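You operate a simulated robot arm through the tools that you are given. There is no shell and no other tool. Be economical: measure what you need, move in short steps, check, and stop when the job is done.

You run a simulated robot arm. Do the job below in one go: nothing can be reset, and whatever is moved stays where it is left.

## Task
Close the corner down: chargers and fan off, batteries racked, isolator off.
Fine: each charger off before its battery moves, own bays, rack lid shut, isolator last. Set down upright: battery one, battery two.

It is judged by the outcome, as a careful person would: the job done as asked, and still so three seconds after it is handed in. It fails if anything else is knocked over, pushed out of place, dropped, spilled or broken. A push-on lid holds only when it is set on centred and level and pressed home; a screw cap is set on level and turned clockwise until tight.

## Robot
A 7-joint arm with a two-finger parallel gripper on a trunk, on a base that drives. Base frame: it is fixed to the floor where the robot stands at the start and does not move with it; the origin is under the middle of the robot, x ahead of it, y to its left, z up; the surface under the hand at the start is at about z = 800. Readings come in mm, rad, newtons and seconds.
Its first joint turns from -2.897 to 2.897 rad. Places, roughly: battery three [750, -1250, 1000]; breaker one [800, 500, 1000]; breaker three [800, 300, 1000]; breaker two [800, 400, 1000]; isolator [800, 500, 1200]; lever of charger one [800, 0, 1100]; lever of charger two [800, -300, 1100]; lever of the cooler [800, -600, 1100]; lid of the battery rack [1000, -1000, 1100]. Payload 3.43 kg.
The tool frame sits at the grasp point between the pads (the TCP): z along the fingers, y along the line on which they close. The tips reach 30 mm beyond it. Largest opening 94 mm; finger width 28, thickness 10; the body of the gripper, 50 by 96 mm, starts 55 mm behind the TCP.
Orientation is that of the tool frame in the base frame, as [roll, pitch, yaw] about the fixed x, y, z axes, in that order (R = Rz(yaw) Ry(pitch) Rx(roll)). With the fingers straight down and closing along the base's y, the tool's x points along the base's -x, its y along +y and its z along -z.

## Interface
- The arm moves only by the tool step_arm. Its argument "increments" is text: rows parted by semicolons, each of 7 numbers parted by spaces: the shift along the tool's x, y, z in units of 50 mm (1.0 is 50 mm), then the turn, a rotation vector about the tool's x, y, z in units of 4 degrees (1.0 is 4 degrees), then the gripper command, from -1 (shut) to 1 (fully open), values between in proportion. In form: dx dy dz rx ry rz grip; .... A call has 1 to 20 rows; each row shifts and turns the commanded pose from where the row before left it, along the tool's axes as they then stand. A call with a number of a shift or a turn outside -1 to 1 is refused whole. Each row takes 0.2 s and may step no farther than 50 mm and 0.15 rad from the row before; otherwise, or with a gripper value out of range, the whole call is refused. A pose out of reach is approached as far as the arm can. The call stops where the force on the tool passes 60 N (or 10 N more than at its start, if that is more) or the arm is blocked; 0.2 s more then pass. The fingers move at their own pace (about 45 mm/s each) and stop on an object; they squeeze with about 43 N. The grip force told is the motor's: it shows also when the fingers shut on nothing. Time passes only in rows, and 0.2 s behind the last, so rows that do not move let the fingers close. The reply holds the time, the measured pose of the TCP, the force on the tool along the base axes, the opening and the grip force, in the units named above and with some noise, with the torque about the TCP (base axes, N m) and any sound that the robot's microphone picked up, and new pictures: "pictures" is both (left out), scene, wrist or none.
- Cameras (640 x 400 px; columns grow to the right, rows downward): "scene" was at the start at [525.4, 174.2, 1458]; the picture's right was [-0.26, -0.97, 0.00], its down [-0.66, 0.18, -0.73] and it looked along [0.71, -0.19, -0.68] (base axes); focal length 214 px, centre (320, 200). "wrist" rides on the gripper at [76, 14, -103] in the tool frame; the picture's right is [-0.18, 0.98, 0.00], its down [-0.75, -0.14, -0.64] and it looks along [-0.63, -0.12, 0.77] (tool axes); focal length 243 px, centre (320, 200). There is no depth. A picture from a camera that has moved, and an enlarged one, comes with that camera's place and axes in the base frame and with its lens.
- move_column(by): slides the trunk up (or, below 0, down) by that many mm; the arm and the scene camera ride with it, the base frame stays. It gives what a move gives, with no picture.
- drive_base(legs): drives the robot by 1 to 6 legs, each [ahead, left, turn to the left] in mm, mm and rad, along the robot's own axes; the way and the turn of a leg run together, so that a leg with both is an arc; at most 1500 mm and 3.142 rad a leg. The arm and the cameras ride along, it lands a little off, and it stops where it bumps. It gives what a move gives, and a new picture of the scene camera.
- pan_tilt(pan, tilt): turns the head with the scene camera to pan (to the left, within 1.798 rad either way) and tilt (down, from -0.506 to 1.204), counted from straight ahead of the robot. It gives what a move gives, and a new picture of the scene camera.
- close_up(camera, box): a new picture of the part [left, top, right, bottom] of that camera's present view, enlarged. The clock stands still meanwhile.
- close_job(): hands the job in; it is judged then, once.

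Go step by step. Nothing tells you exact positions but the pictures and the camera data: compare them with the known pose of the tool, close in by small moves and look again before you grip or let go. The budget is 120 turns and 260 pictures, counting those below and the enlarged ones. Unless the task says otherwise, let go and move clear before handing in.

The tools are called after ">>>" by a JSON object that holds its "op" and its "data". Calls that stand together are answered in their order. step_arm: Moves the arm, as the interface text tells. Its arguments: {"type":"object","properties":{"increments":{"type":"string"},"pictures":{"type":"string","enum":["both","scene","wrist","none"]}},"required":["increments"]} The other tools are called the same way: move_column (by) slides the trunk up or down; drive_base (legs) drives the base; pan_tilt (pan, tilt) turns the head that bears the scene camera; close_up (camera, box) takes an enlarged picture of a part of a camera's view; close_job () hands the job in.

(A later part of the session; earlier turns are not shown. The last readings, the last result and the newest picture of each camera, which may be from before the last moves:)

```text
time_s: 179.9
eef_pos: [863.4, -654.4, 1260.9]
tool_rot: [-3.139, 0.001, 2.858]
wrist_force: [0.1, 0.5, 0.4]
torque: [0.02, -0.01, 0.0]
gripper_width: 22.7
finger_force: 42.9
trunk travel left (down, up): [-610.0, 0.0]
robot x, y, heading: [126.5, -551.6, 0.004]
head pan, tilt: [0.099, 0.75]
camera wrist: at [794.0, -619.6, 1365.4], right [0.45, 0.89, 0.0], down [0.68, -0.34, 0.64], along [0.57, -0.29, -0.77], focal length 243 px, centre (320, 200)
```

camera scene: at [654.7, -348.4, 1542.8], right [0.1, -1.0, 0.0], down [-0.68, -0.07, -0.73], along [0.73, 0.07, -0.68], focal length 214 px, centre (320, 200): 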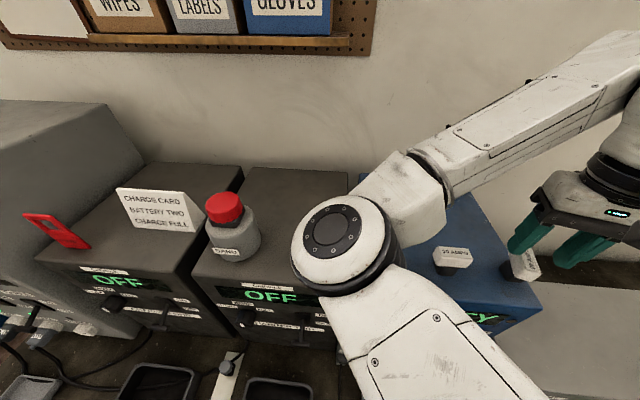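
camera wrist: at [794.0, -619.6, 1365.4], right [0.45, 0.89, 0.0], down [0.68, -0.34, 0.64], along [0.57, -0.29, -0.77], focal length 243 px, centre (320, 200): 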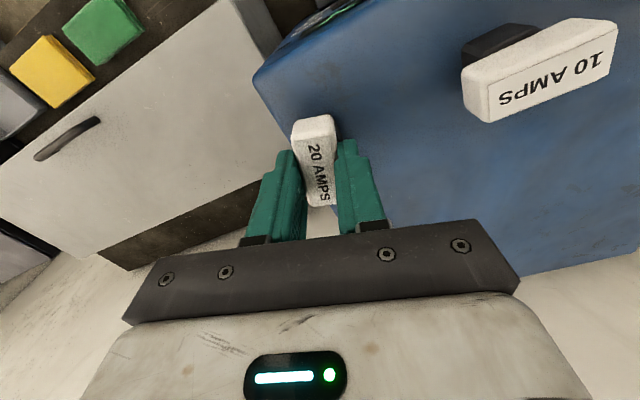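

>>> {"op": "step_arm", "data": {"increments": "0 0 0 0 0 0.8 -1; 0 0 0 0 0 0.8 -1; 0 0 0 0 0 0.8 -1; 0 0 0 0 0 0.8 -1; 0 0 0 0 0 0 -1", "pictures": "wrist"}}

```text
time_s: 181.2
eef_pos: [862.9, -654.6, 1261.9]
tool_rot: [-3.138, 0.002, 2.636]
wrist_force: [0.3, 2.4, -0.9]
torque: [0.08, 0.01, 0.01]
gripper_width: 22.8
finger_force: 43.2
trunk travel left (down, up): [-610.0, 0.0]
robot x, y, heading: [128.7, -551.9, -0.002]
head pan, tilt: [0.099, 0.75]
camera wrist: at [803.7, -605.2, 1365.8], right [0.64, 0.77, 0.0], down [0.59, -0.49, 0.64], along [0.49, -0.41, -0.76], focal length 243 px, centre (320, 200)
```

wrist: 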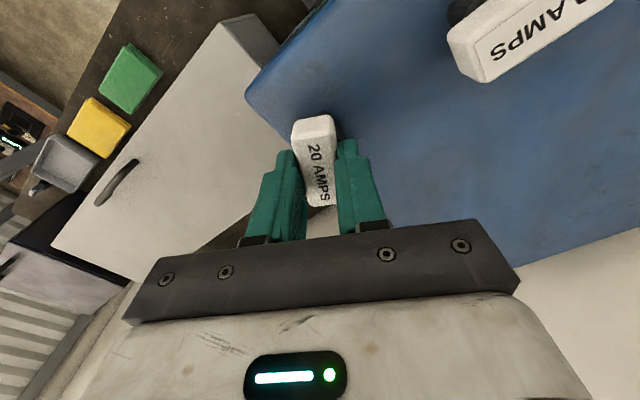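

It turns freely. Complete the turn.

>>> {"op": "step_arm", "data": {"increments": "0 0 0 0 0 0.9 -1; 0 0 0 0 0 0.9 -1; 0 0 0 0 0 0.9 -1; 0 0 0 0 0 0.9 -1; 0 0 0 0 0 0.9 -1; 0 0 0 0 0 0.9 -1; 0 0 0 0 0 0.9 -1; 0 0 0 0 0 0.9 -1; 0 0 0 0 0 0.9 -1; 0 0 0 0 0 0.9 -1; 0 0 0 0 0 0.9 -1; 0 0 0 0 0 0.9 -1; 0 0 0 0 0 0.9 -1; 0 0 0 0 0 0.9 -1; 0 0 0 0 0 0.9 -1; 0 0 0 0 0 0.9 -1; 0 0 0 0 0 0.8 -1; 0 0 0 0 0 0 -1"}}

```text
time_s: 184.9
eef_pos: [863.3, -654.9, 1260.8]
tool_rot: [3.141, 0.005, 1.575]
wrist_force: [2.2, 11.4, -0.2]
torque: [0.58, -0.14, 0.0]
gripper_width: 22.6
finger_force: 42.8
trunk travel left (down, up): [-610.0, 0.0]
robot x, y, heading: [129.2, -548.1, -0.002]
head pan, tilt: [0.099, 0.75]
camera scene: at [654.7, -347.7, 1542.6], right [0.1, -1.0, 0.0], down [-0.68, -0.07, -0.73], along [0.73, 0.07, -0.68], focal length 214 px, centre (320, 200)
camera wrist: at [877.5, -578.6, 1365.4], right [0.98, -0.18, 0.0], down [-0.14, -0.75, 0.65], along [-0.12, -0.63, -0.76], focal length 243 px, centre (320, 200)
```

scene: 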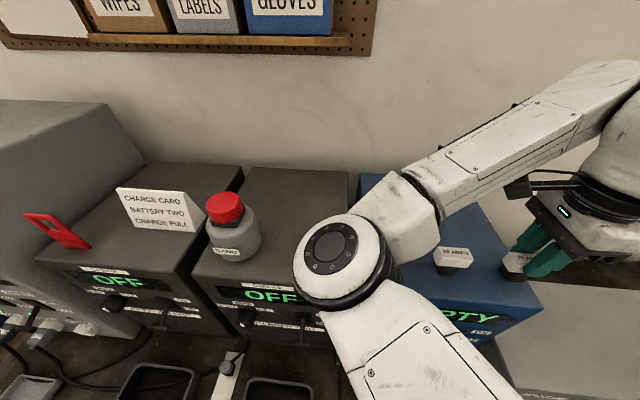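
wrist: 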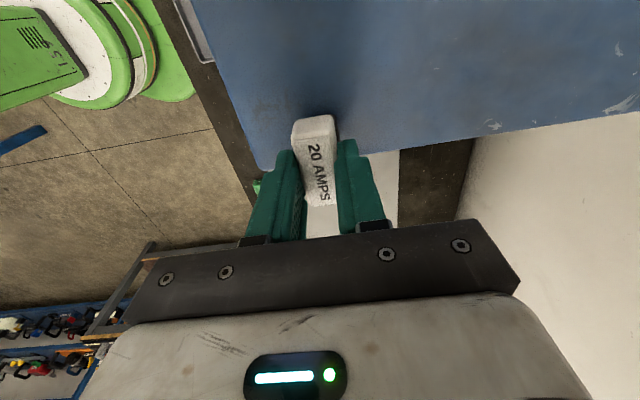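

A slight sideways load means the fuse is still seated on its pin; ease off, release and rise.

>>> {"op": "step_arm", "data": {"increments": "0.05 0 0 0 0 0 -1; 0 0 0 0 0 0 -0.5; 0 0 0 0 0 0 -0.2; 0 0 0 0 0 0 0; 0 0 -0.4 0 0 0 0; 0 0 -0.8 0 0 0 0; 0 0 -0.8 0 0 0 0; 0 0 0 0 0 0 0"}}

>>> {"op": "close_up", "data": {"camera": "scene", "box": [420, 200, 600, 340]}}

```text
time_s: 186.8
eef_pos: [863.2, -652.1, 1362.0]
tool_rot: [3.142, 0.005, 1.574]
wrist_force: [0.1, -0.1, 1.6]
torque: [-0.01, 0.0, 0.02]
gripper_width: 47.1
finger_force: 0.1
trunk travel left (down, up): [-610.0, 0.0]
robot x, y, heading: [120.5, -549.9, -0.001]
head pan, tilt: [0.099, 0.75]
camera scene: at [654.6, -348.4, 1542.8], right [0.1, -1.0, 0.0], down [-0.68, -0.07, -0.73], along [0.73, 0.07, -0.68], focal length 214 px, centre (320, 200)
camera wrist: at [876.7, -575.1, 1467.2], right [0.98, -0.18, 0.0], down [-0.14, -0.75, 0.65], along [-0.12, -0.64, -0.76], focal length 243 px, centre (320, 200)
```

scene: 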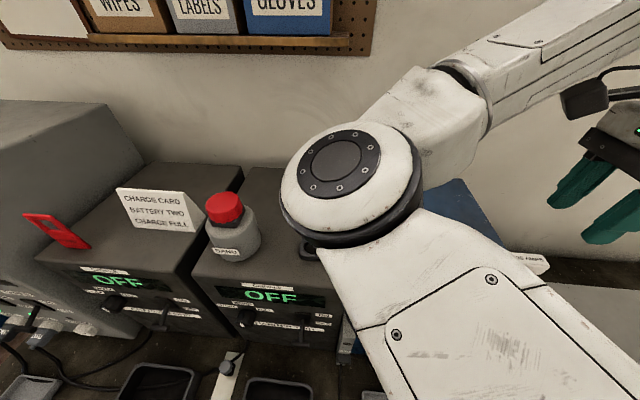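
wrist: 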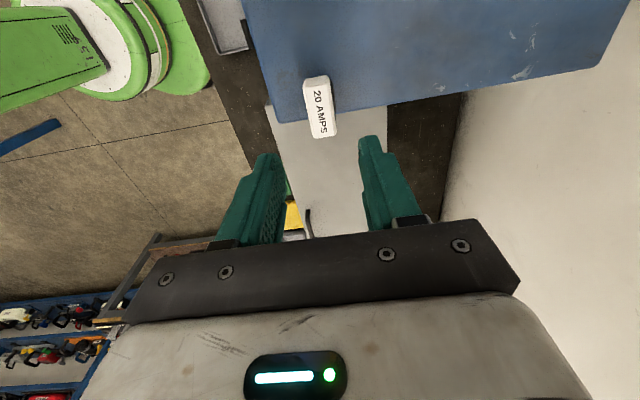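

```text
2.86 times, centred on (510, 270) of scene
camera zoom: at [654.6, -348.4, 1542.8], right [0.1, -1.0, 0.0], down [-0.68, -0.07, -0.73], along [0.73, 0.07, -0.68], focal length 613 px, centre (-223, 0)
```

zoom: 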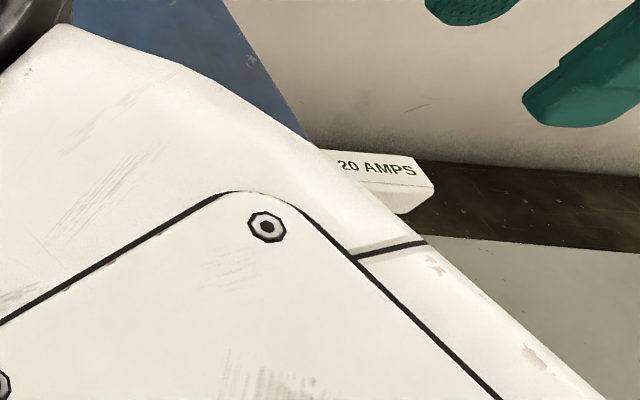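

The fuse is square again. Now the isolator: raise, back away and drive to the mains cabinet for a close look.

>>> {"op": "drive_base", "data": {"legs": [[-330, 0, 0], [0, 1000, 0]]}}

>>> {"op": "close_up", "data": {"camera": "scene", "box": [0, 60, 320, 280]}}

```text
time_s: 193.7
eef_pos: [528.3, 345.9, 1363.6]
tool_rot: [-3.141, 0.006, 1.573]
wrist_force: [0.5, 0.3, -0.1]
torque: [0.02, -0.03, -0.03]
gripper_width: 47.2
finger_force: 0.1
trunk travel left (down, up): [-610.0, 0.0]
robot x, y, heading: [-207.1, 449.7, -0.005]
head pan, tilt: [0.099, 0.75]
camera scene: at [321.3, 648.8, 1542.8], right [0.1, -1.0, 0.0], down [-0.68, -0.07, -0.73], along [0.73, 0.07, -0.68], focal length 214 px, centre (320, 200)
```

scene: 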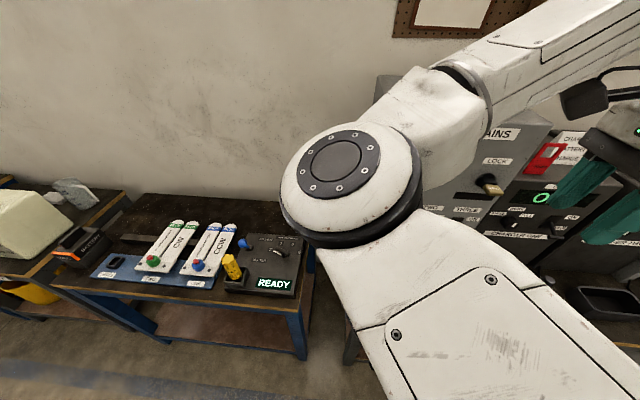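

```text
1.82 times, centred on (160, 170) of scene
camera zoom: at [321.3, 648.8, 1542.8], right [0.1, -1.0, 0.0], down [-0.68, -0.07, -0.73], along [0.73, 0.07, -0.68], focal length 390 px, centre (611, 254)
```

zoom: 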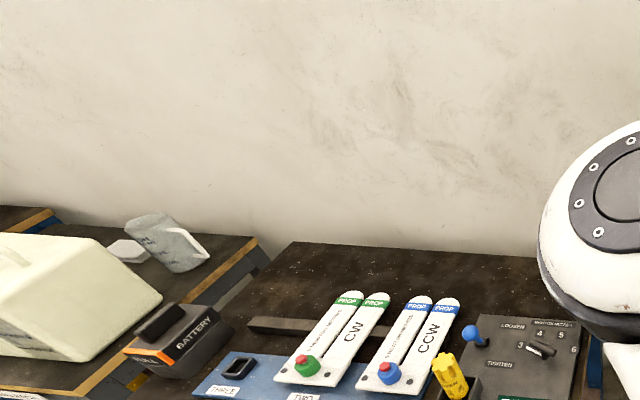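

The arm hides the cabinet from the head, so I'll use the wrist camera: turn the tool back and tilt it forward to look at the panel.

>>> {"op": "step_arm", "data": {"increments": "0 0 0 0 0 -1 0; 0 0 0 0 0 -1 0; 0 0 0 0 0 -1 0; 0 0 0 0 0 -1 0; 0 0 0 0 0 -1 0; 0 0 0 0 0 -1 0; 0 0 0 0 0 -1 0; 0 0 0 0 0 -1 0; 0 0 0 0 0 -1 0; 0 0 0 0 0 -1 0; 0 0 0 0 0 -1 0; 0 0 0 0 0 -1 0; 0 0 0 0 0 -1 0; 0 0 0 0 0 -1 0; 0 0 0 0 0 -1 0; 0 0 0 0 0 -1 0; 0 0 0 0 0 -1 0; 0 0 0 0 0 -1 0; 0 0 0 0 0 -1 0; 0 0 0 0 0 -1 0", "pictures": "none"}}

>>> {"op": "step_arm", "data": {"increments": "0 0 0 0 0 -1 0; 0 0 0 0 0 -1 0; 0 0 0 0 0 -0.5 0; 0 0 0 0 -1 0 0; 0 0 0 0 -1 0 0; 0 0 0 0 -1 0 0; 0 0 0 0 -1 0 0; 0 0 0 0 -1 0 0; 0 0 0 0 -1 0 0; 0 0 0 0 -1 0 0; 0 0 0 0 -1 0 0; 0 0 0 0 -1 0 0; 0 0 0 0 0 0 0"}}

```text
time_s: 197.9
eef_pos: [527.8, 346.5, 1363.9]
tool_rot: [-3.138, 0.002, 2.969]
wrist_force: [-0.1, 0.1, -0.3]
torque: [0.0, -0.01, 0.03]
gripper_width: 46.9
finger_force: 0.0
trunk travel left (down, up): [-610.0, 0.0]
robot x, y, heading: [-203.6, 448.1, -0.006]
head pan, tilt: [0.099, 0.75]
```

```text
time_s: 200.7
eef_pos: [527.9, 346.5, 1364.2]
tool_rot: [-3.137, 0.631, -3.135]
wrist_force: [0.2, -0.4, 0.1]
torque: [-0.01, 0.0, -0.01]
gripper_width: 47.0
finger_force: 0.1
trunk travel left (down, up): [-610.0, 0.0]
robot x, y, heading: [-205.9, 446.6, -0.005]
head pan, tilt: [0.099, 0.75]
camera scene: at [321.2, 648.8, 1542.8], right [0.1, -1.0, 0.0], down [-0.68, -0.07, -0.73], along [0.73, 0.07, -0.68], focal length 214 px, centre (320, 200)
camera wrist: at [407.0, 359.4, 1402.9], right [0.15, 0.98, 0.1], down [0.23, -0.14, 0.96], along [0.96, -0.12, -0.25], focal length 243 px, centre (320, 200)
```

scene: 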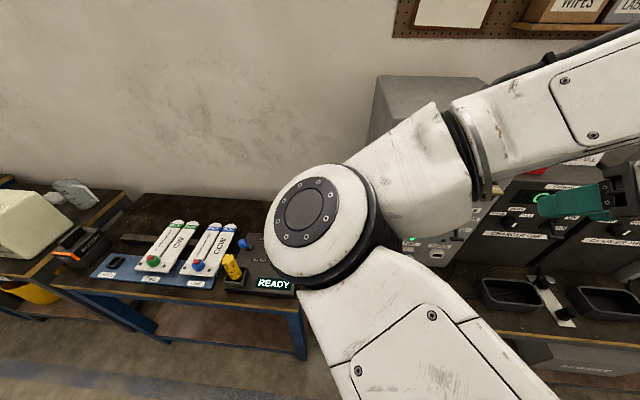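
wrist: 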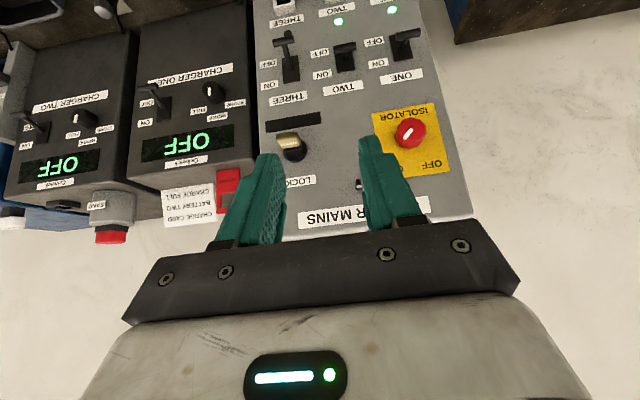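

>>> {"op": "close_up", "data": {"camera": "wrist", "box": [330, 80, 470, 230]}}

>>> {"op": "close_up", "data": {"camera": "wrist", "box": [240, 0, 460, 230]}}

```text
2.67 times, centred on (400, 155) of wrist
camera zoom: at [407.0, 359.4, 1402.9], right [0.15, 0.98, 0.1], down [0.23, -0.14, 0.96], along [0.96, -0.12, -0.25], focal length 647 px, centre (107, 320)
```

zoom: 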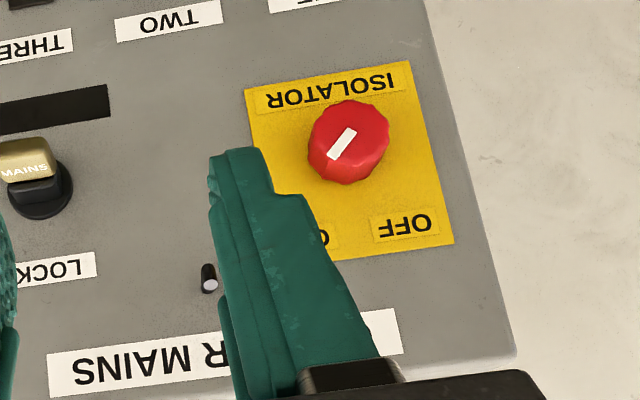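

```text
1.74 times, centred on (350, 115) of wrist
camera zoom: at [407.0, 359.4, 1402.9], right [0.15, 0.98, 0.1], down [0.23, -0.14, 0.96], along [0.96, -0.12, -0.25], focal length 422 px, centre (268, 348)
```

zoom: 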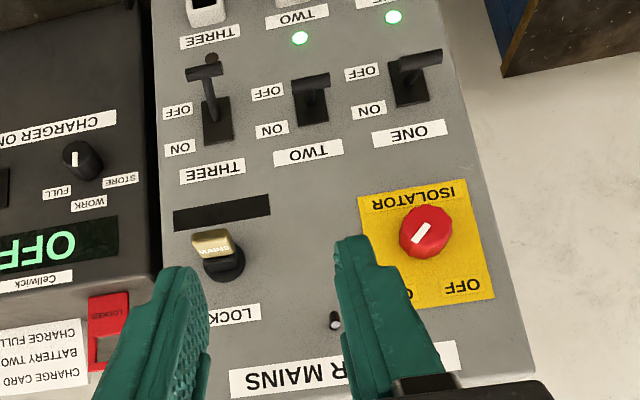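

The isolator knob points to ON (upper right); OFF is upper left, so it needs about a 65–75° counterclockwise turn. The knob front is at about (760, 465, 1228) on a vertical panel. Tilt the tool to horizontal.

>>> {"op": "step_arm", "data": {"increments": "0 0 0 0 -1 0 0.2; 0 0 0 0 -1 0 0.4; 0 0 0 0 -1 0 0.6; 0 0 0 0 -1 0 0.7; 0 0 0 0 -1 0 0.7; 0 0 0 0 -1 0 0.7; 0 0 0 0 -1 0 0.7; 0 0 0 0 -1 0 0.7; 0 0 0 0 -1 0 0.7; 0 0 0 0 -1 0 0.7; 0 0 0 0 -1 0 0.7; 0 0 0 0 -1 0 0.7; 0 0 0 0 -1 0 0.7; 0 0 0 0 -0.45 0 0.7; 0 0 0 0 0 0 0.7"}}

```text
time_s: 204.1
eef_pos: [515.4, 307.1, 1353.5]
tool_rot: [-3.069, 1.186, 3.113]
wrist_force: [0.5, -0.1, 0.3]
torque: [0.01, 0.02, 0.01]
gripper_width: 79.8
finger_force: 0.0
out of reach, approached as far as the arm can: row 9, 10, 11, 12, 13
trunk travel left (down, up): [-610.0, 0.0]
robot x, y, heading: [-203.9, 447.9, -0.004]
head pan, tilt: [0.099, 0.75]
stopped in row 15: the arm was blocked; the commanded pose is now the measured one
camera scene: at [322.1, 600.9, 1600.3], right [-0.43, -0.9, 0.0], down [-0.1, 0.05, -0.99], along [0.9, -0.43, -0.12], focal length 214 px, centre (320, 200)
camera wrist: at [394.0, 330.4, 1322.5], right [0.16, 0.98, 0.14], down [-0.32, -0.09, 0.94], along [0.93, -0.2, 0.3], focal length 243 px, centre (320, 200)
```

scene: 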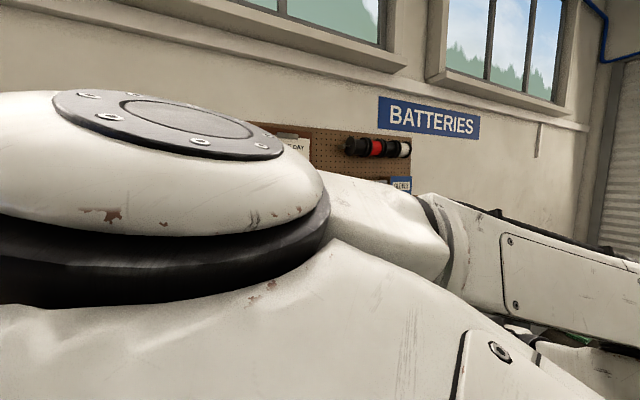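
wrist: 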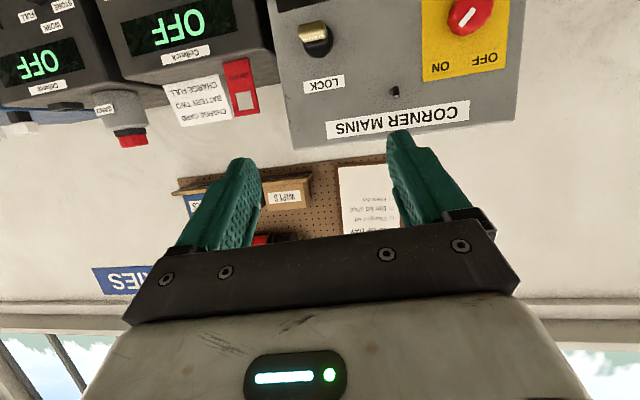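

The elbow rose into the head because the hand is too close in. Undo some tilt, back the base away, and extend the arm before tilting further.

>>> {"op": "step_arm", "data": {"increments": "0 0 0 0 1 0 0.7; 0 0 0 0 1 0 0.7; 0 0 0 0 1 0 0.7; 0 0 0 0 1 0 0.7; 0 0 0 0 1 0 0.7; 0 0 0 0 1 0 0.7; 0 0 0 0 1 0 0.7; 0 0 0 0 1 0 0.7; 0 0 0 0 0 0 0.7", "pictures": "none"}}

>>> {"op": "drive_base", "data": {"legs": [[-230, 0, 0]]}}

```text
time_s: 206.1
eef_pos: [516.4, 307.7, 1356.8]
tool_rot: [-3.117, 0.638, 3.065]
wrist_force: [-0.2, -0.4, -0.4]
torque: [-0.01, 0.02, 0.0]
gripper_width: 80.0
finger_force: 0.2
trunk travel left (down, up): [-610.0, 0.0]
robot x, y, heading: [-205.3, 446.2, -0.008]
head pan, tilt: [0.099, 0.75]
```

```text
time_s: 207.9
eef_pos: [288.9, 307.7, 1356.8]
tool_rot: [-3.117, 0.638, 3.065]
wrist_force: [-0.2, -1.0, 0.1]
torque: [0.04, 0.02, 0.03]
gripper_width: 80.0
finger_force: 0.0
trunk travel left (down, up): [-610.0, 0.0]
robot x, y, heading: [-434.3, 444.7, -0.007]
head pan, tilt: [0.099, 0.75]
camera scene: at [93.0, 648.8, 1542.8], right [0.09, -1.0, 0.0], down [-0.68, -0.06, -0.73], along [0.73, 0.07, -0.68], focal length 214 px, centre (320, 200)
```

scene: 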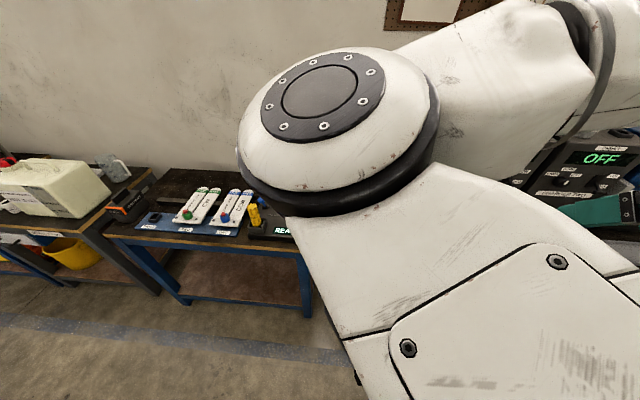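

>>> {"op": "step_arm", "data": {"increments": "-0.215 0 0.483 0 0 0 0.7; -0.215 0 0.483 0 0 0 0.7; -0.215 0 0.483 0 0 0 0.7; -0.215 0 0.483 0 0 0 0.7; -0.215 0 0.483 0 0 0 0.7; -0.215 0 0.483 0 0 0 0.7; -0.215 0 0.483 0 0 0 0.7; -0.215 0 0.483 0 0 0 0.7; -0.215 0 0.483 0 0 0 0.7; -0.215 0 0.483 -0.66 0 -0.89 0.7; 0 0 0 0 -1 0 0.7; 0 0 0 0 -1 0 0.7; 0 0 0 0 -1 0 0.7; 0 0 0 0 -1 0 0.7; 0 0 0 0 -1 0 0.7; 0 0 0 0 -1 0 0.7; 0 0 0 0 0 0 0.7", "pictures": "scene"}}

```text
time_s: 211.5
eef_pos: [518.9, 284.9, 1228.2]
tool_rot: [-3.102, 1.058, -3.122]
wrist_force: [0.7, 0.4, 0.3]
torque: [0.01, -0.01, 0.0]
gripper_width: 80.1
finger_force: 0.0
trunk travel left (down, up): [-610.0, 0.0]
robot x, y, heading: [-435.0, 446.6, -0.005]
head pan, tilt: [0.099, 0.75]
camera scene: at [93.1, 648.8, 1542.8], right [0.09, -1.0, 0.0], down [-0.68, -0.06, -0.73], along [0.73, 0.07, -0.68], focal length 214 px, centre (320, 200)
```

scene: 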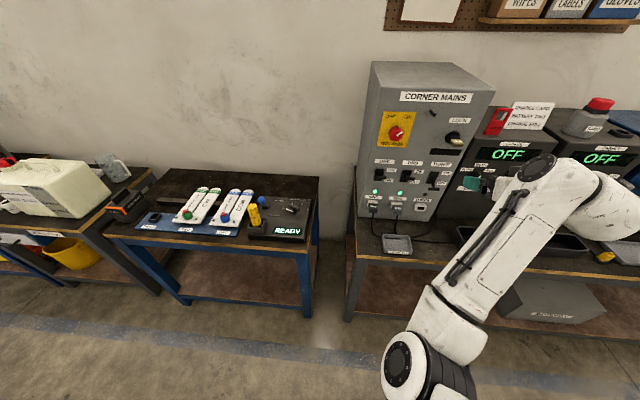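

Good posture now. Finish the tilt and take a closer look at the knob from the head camera.

>>> {"op": "step_arm", "data": {"increments": "0 0 0 0 -1 0 0.7; 0 0 0 0 -1 0 0.7; 0 0 0 0 -1 0 0.7; 0 0 0 0 -1 0 0.7; 0 0 0 0 -1 0 0.7; 0 0 0 0 -1 0 0.7; 0 0 0 0 -1 0 0.7; 0 0 0 0 -0.3 0 0.7; 0 0 0 0 0 0 0.7", "pictures": "wrist"}}

>>> {"op": "close_up", "data": {"camera": "scene", "box": [350, 50, 500, 170]}}

```text
time_s: 213.5
eef_pos: [518.1, 284.2, 1228.5]
tool_rot: [-1.807, 1.552, -1.822]
wrist_force: [0.2, 0.1, -0.2]
torque: [0.0, -0.01, 0.0]
gripper_width: 80.0
finger_force: 0.1
trunk travel left (down, up): [-610.0, 0.0]
robot x, y, heading: [-432.7, 445.9, -0.007]
head pan, tilt: [0.099, 0.75]
camera wrist: at [414.6, 297.8, 1153.0], right [0.01, 0.99, 0.17], down [-0.64, -0.12, 0.76], along [0.77, -0.12, 0.63], focal length 243 px, centre (320, 200)
```

wrist: 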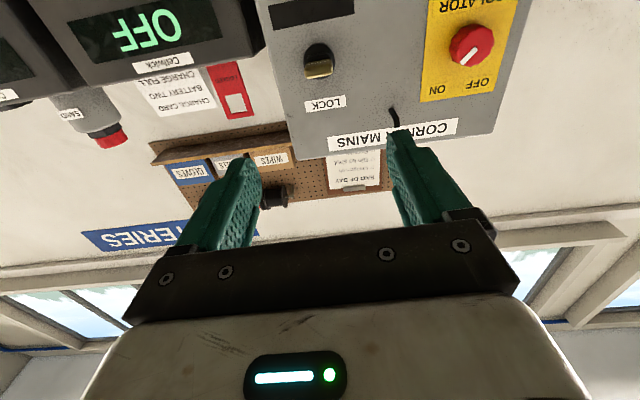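

```text
3.33 times, centred on (425, 110) of scene
camera zoom: at [93.0, 648.8, 1542.8], right [0.09, -1.0, 0.0], down [-0.68, -0.06, -0.73], along [0.73, 0.07, -0.68], focal length 715 px, centre (-30, 500)
```

zoom: 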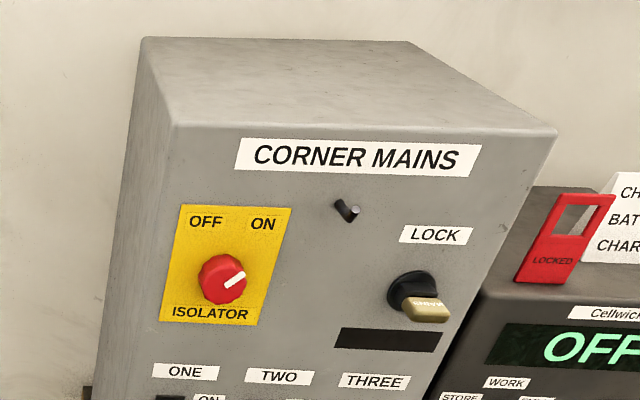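

Knob front face is at about (762, 466.5, 1229). Position the hand in front of it with the base, then approach.

>>> {"op": "drive_base", "data": {"legs": [[0, 182, 0.006], [140, 0, 0]]}}

>>> {"op": "step_arm", "data": {"increments": "0 0 0 0 0 0 0.7", "pictures": "wrist"}}

```text
time_s: 215.9
eef_pos: [656.0, 472.2, 1227.8]
tool_rot: [-1.833, 1.549, -1.843]
wrist_force: [0.4, 0.2, 0.4]
torque: [0.02, -0.01, -0.02]
gripper_width: 80.0
finger_force: 0.1
trunk travel left (down, up): [-610.0, 0.0]
robot x, y, heading: [-301.7, 632.0, 0.0]
head pan, tilt: [0.099, 0.75]
camera scene: at [229.9, 833.6, 1542.8], right [0.1, -0.99, 0.0], down [-0.68, -0.07, -0.73], along [0.73, 0.07, -0.68], focal length 214 px, centre (320, 200)
```

scene: 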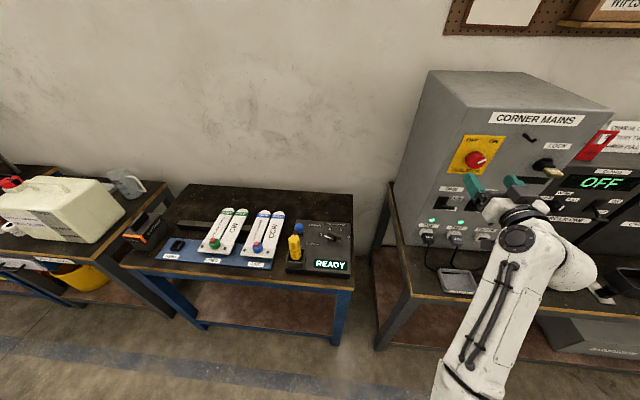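

```text
time_s: 216.3
eef_pos: [657.0, 471.6, 1228.7]
tool_rot: [-1.849, 1.549, -1.858]
wrist_force: [-0.2, 0.8, 0.3]
torque: [-0.01, 0.02, -0.01]
gripper_width: 79.8
finger_force: 0.0
trunk travel left (down, up): [-610.0, 0.0]
robot x, y, heading: [-295.8, 631.4, 0.003]
head pan, tilt: [0.099, 0.75]
camera wrist: at [553.6, 484.6, 1153.0], right [0.01, 0.99, 0.16], down [-0.64, -0.12, 0.76], along [0.77, -0.11, 0.63], focal length 243 px, centre (320, 200)
```

wrist: 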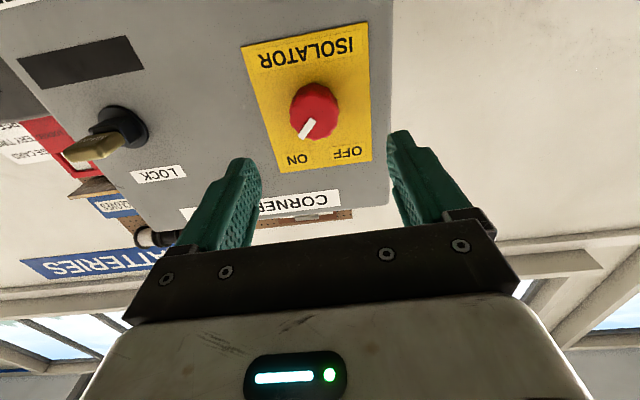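

Slight y correction, advance to tips at x≈752 and look.

>>> {"op": "step_arm", "data": {"increments": "0.04 -0.09 0.4 0 0 0 0.5; 0 0 0.5 0 0 0 0.4; 0 0 0.4 0 0 0 0.4; 0 0 0 0 0 0 0.4", "pictures": "wrist"}}

>>> {"op": "close_up", "data": {"camera": "scene", "box": [420, 110, 580, 230]}}

```text
time_s: 217.3
eef_pos: [723.9, 466.8, 1226.4]
tool_rot: [-1.845, 1.551, -1.853]
wrist_force: [-0.4, 0.3, -0.5]
torque: [-0.03, 0.03, -0.03]
gripper_width: 66.0
finger_force: 0.0
trunk travel left (down, up): [-610.0, 0.0]
robot x, y, heading: [-297.2, 627.8, 0.006]
head pan, tilt: [0.099, 0.75]
camera wrist: at [619.7, 479.5, 1151.4], right [0.01, 0.99, 0.16], down [-0.64, -0.12, 0.76], along [0.77, -0.11, 0.63], focal length 243 px, centre (320, 200)
```

wrist: 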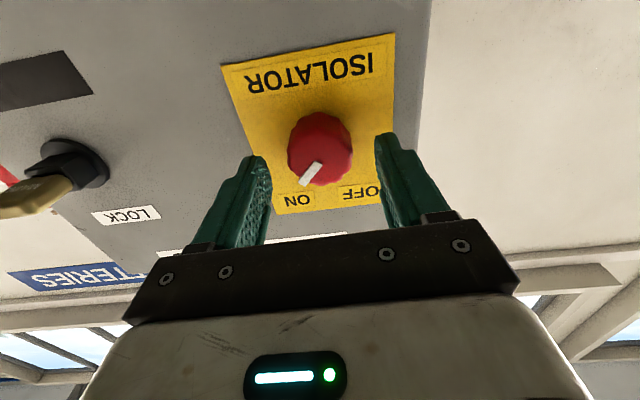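

```text
3.33 times, centred on (500, 170) of scene
camera zoom: at [230.0, 833.5, 1542.8], right [0.1, -0.99, 0.0], down [-0.68, -0.07, -0.73], along [0.73, 0.07, -0.68], focal length 715 px, centre (-280, 300)
```

zoom: 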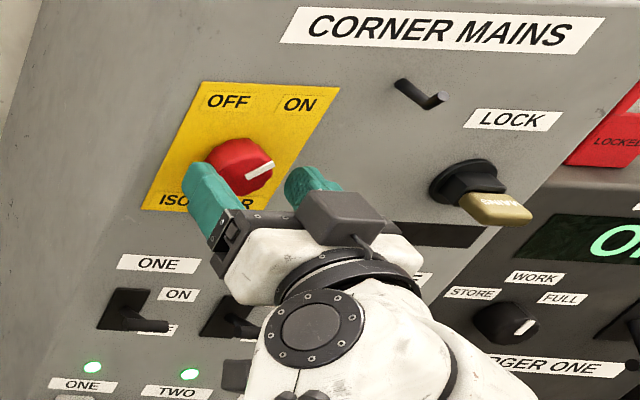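

Lined up. Advance 18 mm more, then close on the knob.

>>> {"op": "step_arm", "data": {"increments": "0 0 0.18 0 0 0 0.4; 0 0 0.18 0 0 0 0.4; 0 0 0 0 0 0 0.4; 0 0 0 0 0 0 -0.2; 0 0 0 0 0 0 -0.6; 0 0 0 0 0 0 -1; 0 0 0 0 0 0 -1", "pictures": "wrist"}}

```text
time_s: 218.9
eef_pos: [739.1, 466.9, 1225.6]
tool_rot: [-1.837, 1.552, -1.846]
wrist_force: [1.0, -2.8, 0.4]
torque: [0.01, 0.16, 0.76]
gripper_width: 40.6
finger_force: 45.0
trunk travel left (down, up): [-610.0, 0.0]
robot x, y, heading: [-295.7, 627.6, 0.003]
head pan, tilt: [0.099, 0.75]
camera wrist: at [637.1, 479.4, 1151.3], right [0.01, 0.99, 0.17], down [-0.64, -0.12, 0.76], along [0.77, -0.11, 0.63], focal length 243 px, centre (320, 200)
```

wrist: 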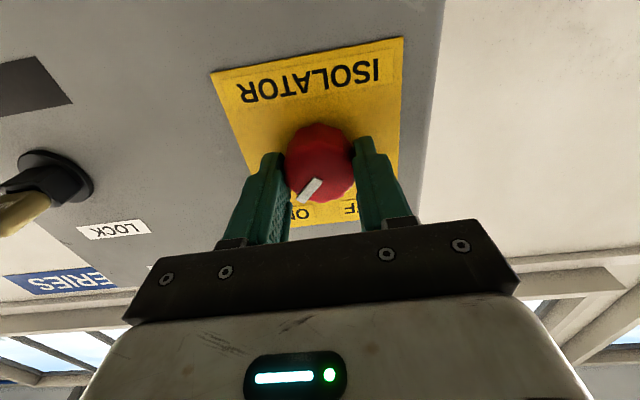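

Gripped (40 mm). Turn counterclockwise, first 32°.

>>> {"op": "step_arm", "data": {"increments": "0 0 0 0 0 -0.8 -1; 0 0 0 0 0 -0.8 -1; 0 0 0 0 0 -0.8 -1; 0 0 0 0 0 -0.8 -1; 0 0 0 0 0 -0.8 -1; 0 0 0 0 0 -0.8 -1; 0 0 0 0 0 -0.8 -1; 0 0 0 0 0 -0.8 -1; 0 0 0 0 0 -0.8 -1; 0 0 0 0 0 -0.8 -1; 0 0 0 0 0 0 -1"}}

>>> {"op": "close_up", "data": {"camera": "scene", "box": [420, 110, 580, 230]}}

```text
time_s: 221.3
eef_pos: [739.2, 467.3, 1226.9]
tool_rot: [-1.576, 0.99, -1.585]
wrist_force: [13.5, -2.7, 7.6]
torque: [0.04, -0.27, 0.38]
gripper_width: 40.5
finger_force: 44.9
trunk travel left (down, up): [-610.0, 0.0]
robot x, y, heading: [-297.0, 632.1, 0.003]
head pan, tilt: [0.099, 0.75]
camera scene: at [230.3, 833.5, 1542.7], right [0.1, -0.99, 0.0], down [-0.68, -0.07, -0.73], along [0.73, 0.07, -0.68], focal length 214 px, centre (320, 200)
camera wrist: at [636.8, 437.2, 1155.9], right [0.01, 0.92, -0.38], down [-0.64, 0.3, 0.71], along [0.77, 0.24, 0.59], focal length 243 px, centre (320, 200)
```

scene: 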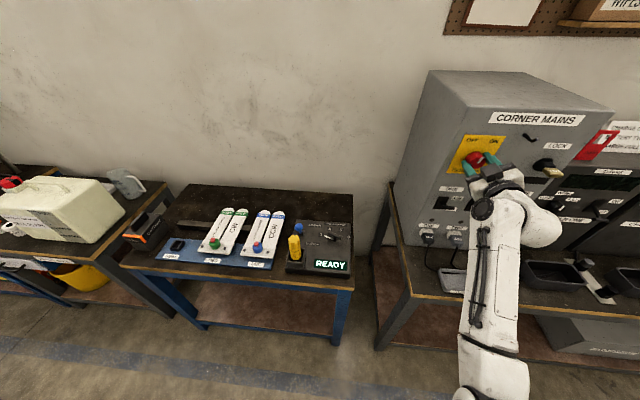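
wrist: 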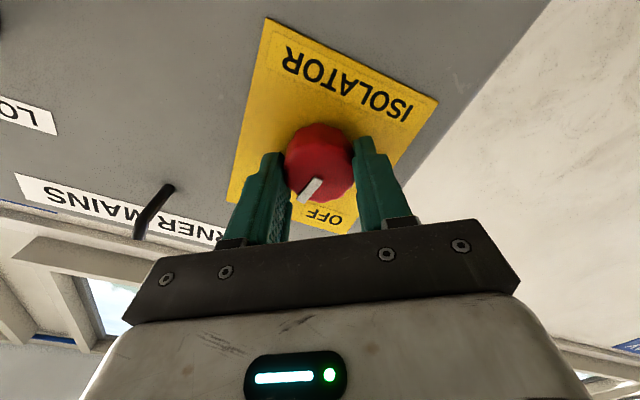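

```text
3.33 times, centred on (500, 170) of scene
camera zoom: at [230.3, 833.5, 1542.7], right [0.1, -0.99, 0.0], down [-0.68, -0.07, -0.73], along [0.73, 0.07, -0.68], focal length 715 px, centre (-280, 300)
```

zoom: 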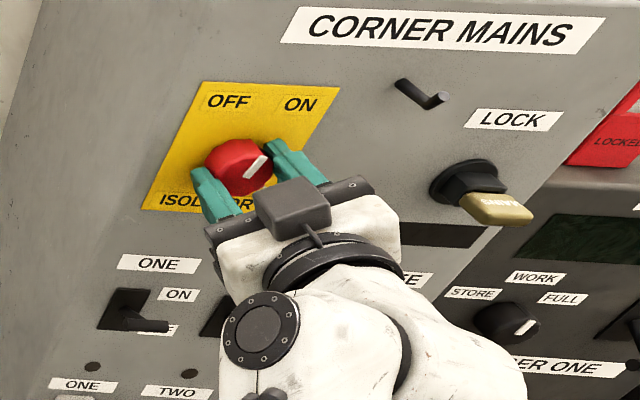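

Power is already out (LEDs and displays dark). Continue to the OFF mark.

>>> {"op": "step_arm", "data": {"increments": "0 0 0 0 0 -0.8 -1; 0 0 0 0 0 -0.8 -1; 0 0 0 0 0 -0.8 -1; 0 0 0 0 0 -0.8 -1; 0 0 0 0 0 -0.8 -1; 0 0 0 0 0 -0.8 -1; 0 0 0 0 0 -0.8 -1; 0 0 0 0 0 -0.8 -1; 0 0 0 0 0 0 -1", "pictures": "wrist"}}

>>> {"op": "close_up", "data": {"camera": "scene", "box": [440, 120, 540, 195]}}

```text
time_s: 223.3
eef_pos: [740.2, 467.0, 1227.6]
tool_rot: [-1.575, 0.543, -1.581]
wrist_force: [19.2, 0.6, 14.7]
torque: [0.01, 0.28, -0.39]
gripper_width: 40.4
finger_force: 45.3
trunk travel left (down, up): [-610.0, 0.0]
robot x, y, heading: [-294.8, 629.8, 0.001]
head pan, tilt: [0.099, 0.75]
camera wrist: at [636.6, 409.4, 1175.6], right [0.0, 0.67, -0.75], down [-0.64, 0.58, 0.51], along [0.77, 0.47, 0.42], focal length 243 px, centre (320, 200)
```

wrist: 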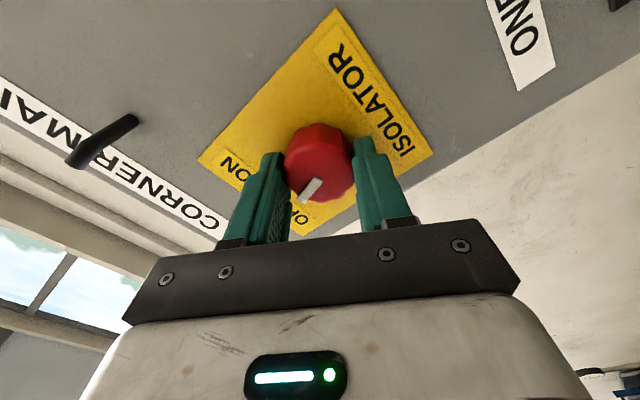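

```text
5.33 times, centred on (490, 158) of scene
camera zoom: at [230.3, 833.7, 1542.7], right [0.1, -0.99, 0.0], down [-0.68, -0.07, -0.73], along [0.73, 0.07, -0.68], focal length 1144 px, centre (-587, 427)
```

zoom: 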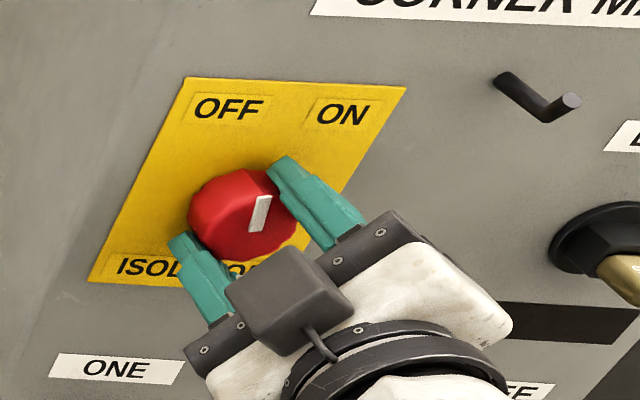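

The pointer is now about vertical with no end stop felt yet. Keep turning to the stop.

>>> {"op": "step_arm", "data": {"increments": "0 0 0 0 0 -0.8 -1; 0 0 0 0 0 -0.8 -1; 0 0 0 0 0 -0.8 -1; 0 0 0 0 0 -0.8 -1; 0 0 0 0 0 -0.8 -1; 0 0 0 0 0 -0.8 -1; 0 0 0 0 0 -0.8 -1; 0 0 0 0 0 -0.8 -1; 0 0 0 0 0 0 -1", "pictures": "wrist"}}

>>> {"op": "close_up", "data": {"camera": "scene", "box": [440, 120, 540, 195]}}

```text
time_s: 225.3
eef_pos: [740.4, 466.7, 1224.8]
tool_rot: [-1.576, 0.097, -1.58]
wrist_force: [10.8, 2.6, 8.2]
torque: [-0.05, -1.12, 0.75]
gripper_width: 40.4
finger_force: 45.1
trunk travel left (down, up): [-610.0, 0.0]
robot x, y, heading: [-298.4, 625.7, 0.001]
head pan, tilt: [0.099, 0.75]
camera wrist: at [636.5, 392.9, 1205.5], right [0.0, 0.28, -0.96], down [-0.64, 0.74, 0.22], along [0.77, 0.61, 0.18], focal length 243 px, centre (320, 200)
```

wrist: 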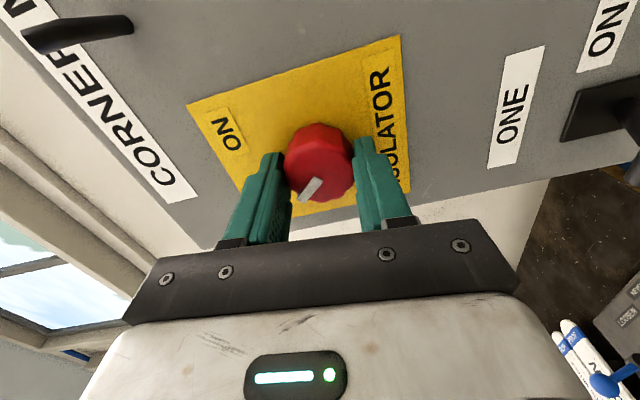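

```text
5.33 times, centred on (490, 158) of scene
camera zoom: at [230.0, 833.7, 1542.7], right [0.1, -0.99, 0.0], down [-0.68, -0.07, -0.73], along [0.73, 0.07, -0.68], focal length 1144 px, centre (-587, 427)
```

zoom: 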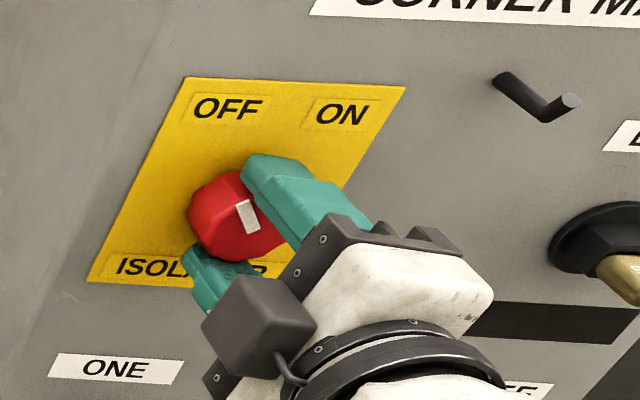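

Pointer now aims at OFF. Nudge a little more to reach the stop.

>>> {"op": "step_arm", "data": {"increments": "0 0 0 0 0 -0.7 -1; 0 0 0 0 0 -0.7 -1; 0 0 0 0 0 0 -1", "pictures": "none"}}

>>> {"op": "close_up", "data": {"camera": "scene", "box": [440, 120, 540, 195]}}

```text
time_s: 226.1
eef_pos: [740.7, 467.1, 1224.8]
tool_rot: [-1.576, 0.003, -1.578]
wrist_force: [4.5, 4.3, 7.3]
torque: [0.02, -0.65, -0.35]
gripper_width: 40.5
finger_force: 45.5
trunk travel left (down, up): [-610.0, 0.0]
robot x, y, heading: [-298.3, 631.1, 0.005]
head pan, tilt: [0.099, 0.75]
```

```text
5.33 times, centred on (490, 158) of scene
camera zoom: at [229.8, 833.9, 1542.8], right [0.1, -0.99, 0.0], down [-0.68, -0.07, -0.73], along [0.73, 0.07, -0.68], focal length 1144 px, centre (-587, 427)
```

zoom: 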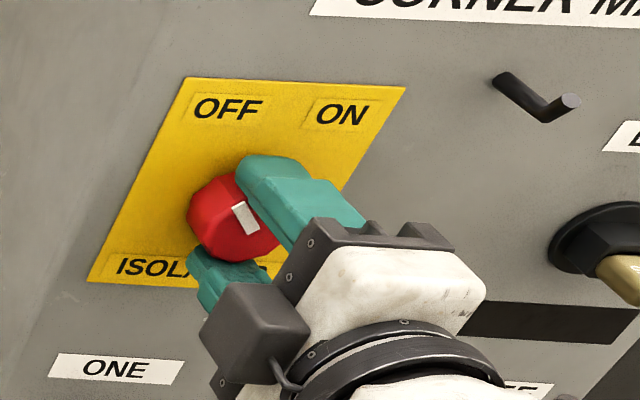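

>>> {"op": "step_arm", "data": {"increments": "0 0 0 0 0 -0.7 -1; 0 0 0 0 0 -0.7 -1; 0 0 0 0 0 0 -1", "pictures": "wrist"}}

```text
time_s: 226.9
eef_pos: [739.8, 466.2, 1226.7]
tool_rot: [-1.578, -0.097, -1.579]
wrist_force: [5.7, 1.4, 9.2]
torque: [1.25, -0.67, -0.16]
gripper_width: 41.0
finger_force: 44.6
trunk travel left (down, up): [-610.0, 0.0]
robot x, y, heading: [-299.2, 629.6, 0.001]
head pan, tilt: [0.099, 0.75]
camera wrist: at [636.3, 388.9, 1220.1], right [0.0, 0.09, -1.0], down [-0.63, 0.77, 0.07], along [0.77, 0.63, 0.05], focal length 243 px, centre (320, 200)
```

wrist: 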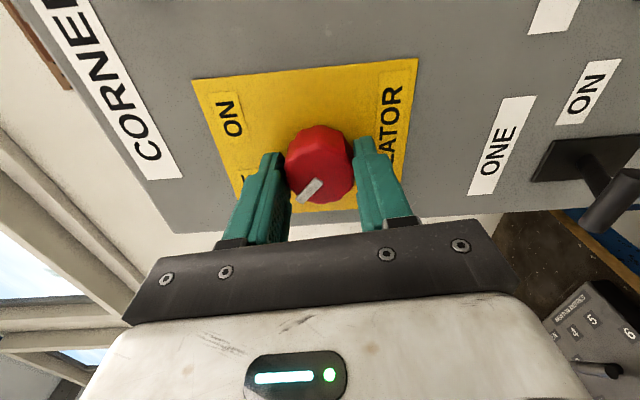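

The end stop is reached (torque 1.25 N·m). Ease off, release and back straight out.

>>> {"op": "step_arm", "data": {"increments": "0 0 0 0 0 0.5 -1; 0 0 0 0 0 0 0; 0 0 0 0 0 0 0.5; 0 0 0 0 0 0 0.5; 0 0 -0.5 0 0 0 0.5; 0 0 -0.8 0 0 0 0.5; 0 0 -0.8 0 0 0 0.5; 0 0 0 0 0 0 0.5", "pictures": "wrist"}}

>>> {"op": "drive_base", "data": {"legs": [[-200, 0, 0]]}}

>>> {"op": "close_up", "data": {"camera": "scene", "box": [330, 50, 530, 250]}}

```text
time_s: 228.7
eef_pos: [634.4, 467.1, 1225.3]
tool_rot: [-1.577, -0.063, -1.578]
wrist_force: [-0.2, -0.8, 0.1]
torque: [0.0, 0.01, 0.03]
gripper_width: 70.5
finger_force: 0.1
trunk travel left (down, up): [-610.0, 0.0]
robot x, y, heading: [-295.9, 625.1, 0.003]
head pan, tilt: [0.099, 0.75]
camera wrist: at [531.1, 389.7, 1218.0], right [0.0, 0.12, -0.99], down [-0.64, 0.77, 0.1], along [0.77, 0.63, 0.08], focal length 243 px, centre (320, 200)
```

wrist: 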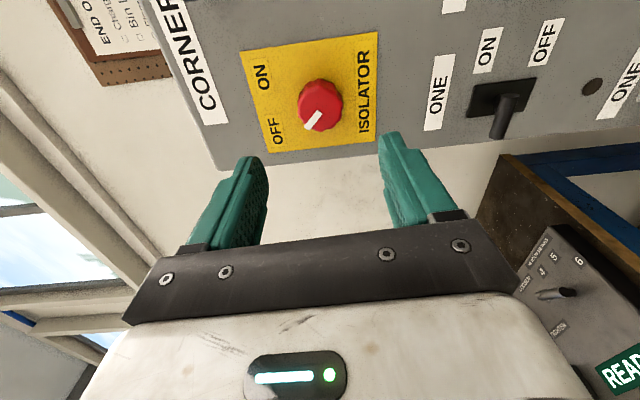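

```text
time_s: 230.3
eef_pos: [433.8, 464.9, 1224.1]
tool_rot: [-1.576, -0.061, -1.581]
wrist_force: [-0.5, -0.2, 0.4]
torque: [-0.05, -0.02, 0.0]
gripper_width: 70.5
finger_force: 0.1
trunk travel left (down, up): [-610.0, 0.0]
robot x, y, heading: [-497.4, 625.4, -0.001]
head pan, tilt: [0.099, 0.75]
camera scene: at [29.9, 832.1, 1542.8], right [0.1, -1.0, 0.0], down [-0.68, -0.07, -0.73], along [0.73, 0.07, -0.68], focal length 214 px, centre (320, 200)
```

scene: 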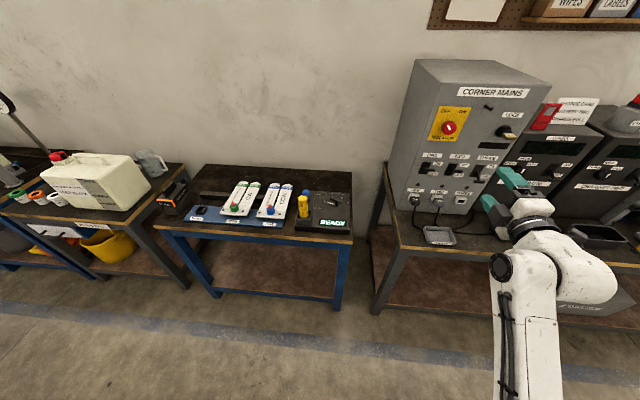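

```text
2.00 times, centred on (430, 150) of scene
camera zoom: at [29.9, 832.1, 1542.8], right [0.1, -1.0, 0.0], down [-0.68, -0.07, -0.73], along [0.73, 0.07, -0.68], focal length 429 px, centre (100, 300)
```

zoom: 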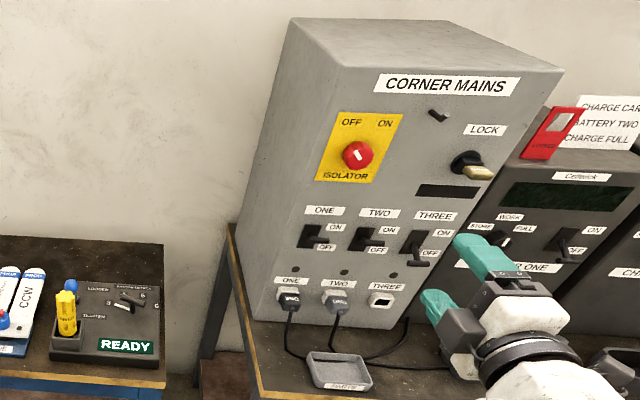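

The isolator is OFF. There is an "END OF DAY" sheet on the board; read it before finishing.

>>> {"op": "pan_tilt", "data": {"pan": -0.45, "tilt": 0.2}}

>>> {"op": "close_up", "data": {"camera": "scene", "box": [220, 60, 460, 220]}}

```text
time_s: 231.3
eef_pos: [433.8, 463.3, 1225.7]
tool_rot: [-1.576, -0.061, -1.581]
wrist_force: [0.1, 0.4, 0.5]
torque: [-0.02, -0.02, 0.01]
gripper_width: 70.5
finger_force: 0.0
trunk travel left (down, up): [-610.0, 0.0]
robot x, y, heading: [-498.9, 628.1, -0.004]
head pan, tilt: [-0.45, 0.201]
camera scene: at [31.3, 783.4, 1592.4], right [-0.44, -0.9, 0.0], down [-0.18, 0.09, -0.98], along [0.88, -0.43, -0.2], focal length 214 px, centre (320, 200)
```

scene: 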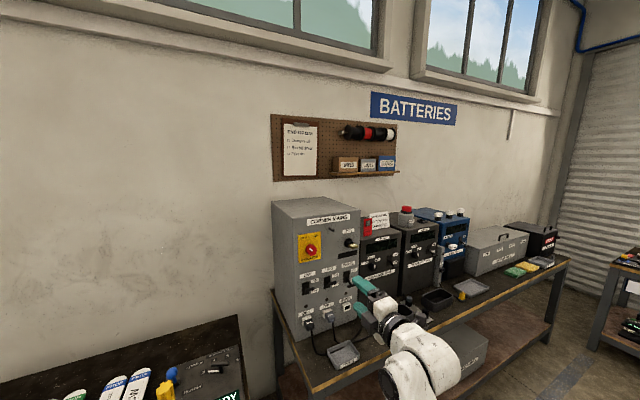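

```text
2.50 times, centred on (340, 140) of scene
camera zoom: at [31.3, 783.4, 1592.4], right [-0.44, -0.9, 0.0], down [-0.18, 0.09, -0.98], along [0.88, -0.43, -0.2], focal length 536 px, centre (270, 350)
```

zoom: 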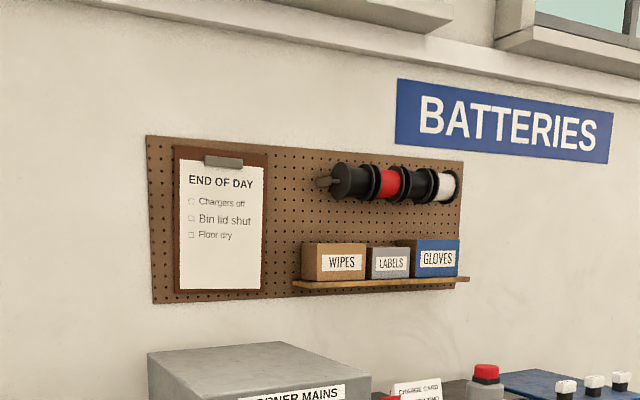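

>>> {"op": "close_up", "data": {"camera": "scene", "box": [380, 195, 570, 305]}}

>>> {"op": "drive_base", "data": {"legs": [[0, -1200, 0]]}}

>>> {"op": "pan_tilt", "data": {"pan": 0.0, "tilt": 0.5}}

```text
3.37 times, centred on (475, 250) of scene
camera zoom: at [31.3, 783.4, 1592.4], right [-0.44, -0.9, 0.0], down [-0.18, 0.09, -0.98], along [0.88, -0.43, -0.2], focal length 722 px, centre (-202, 32)
```

zoom: 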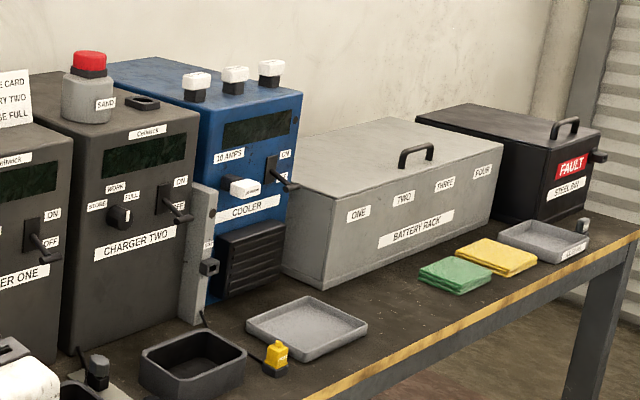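

```text
time_s: 237.3
eef_pos: [410.5, -753.6, 1226.3]
tool_rot: [-1.576, -0.061, -1.61]
wrist_force: [-0.4, -0.3, -0.3]
torque: [0.0, 0.01, -0.01]
gripper_width: 70.5
finger_force: 0.1
trunk travel left (down, up): [-610.0, 0.0]
robot x, y, heading: [-515.5, -565.6, -0.024]
head pan, tilt: [-0.45, 0.201]
camera scene: at [18.0, -423.1, 1592.4], right [-0.46, -0.89, 0.0], down [-0.18, 0.09, -0.98], along [0.87, -0.45, -0.2], focal length 214 px, centre (320, 200)
```

scene: 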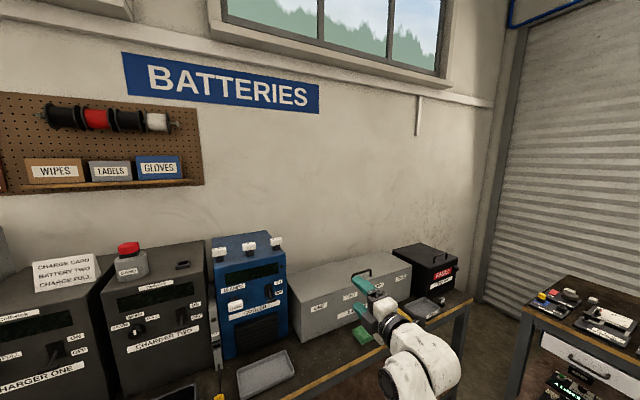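

```text
time_s: 238.2
eef_pos: [411.8, -753.6, 1226.9]
tool_rot: [-1.577, -0.062, -1.609]
wrist_force: [0.2, -0.7, 0.5]
torque: [-0.01, 0.01, 0.01]
gripper_width: 70.5
finger_force: 0.0
trunk travel left (down, up): [-610.0, 0.0]
robot x, y, heading: [-510.6, -564.3, -0.028]
head pan, tilt: [0.0, 0.499]
camera scene: at [26.2, -382.9, 1564.8], right [-0.03, -1.0, 0.0], down [-0.48, 0.01, -0.88], along [0.88, -0.03, -0.48], focal length 214 px, centre (320, 200)
```

scene: 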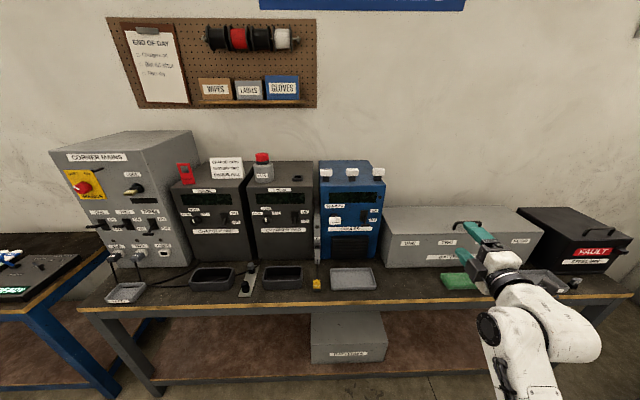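

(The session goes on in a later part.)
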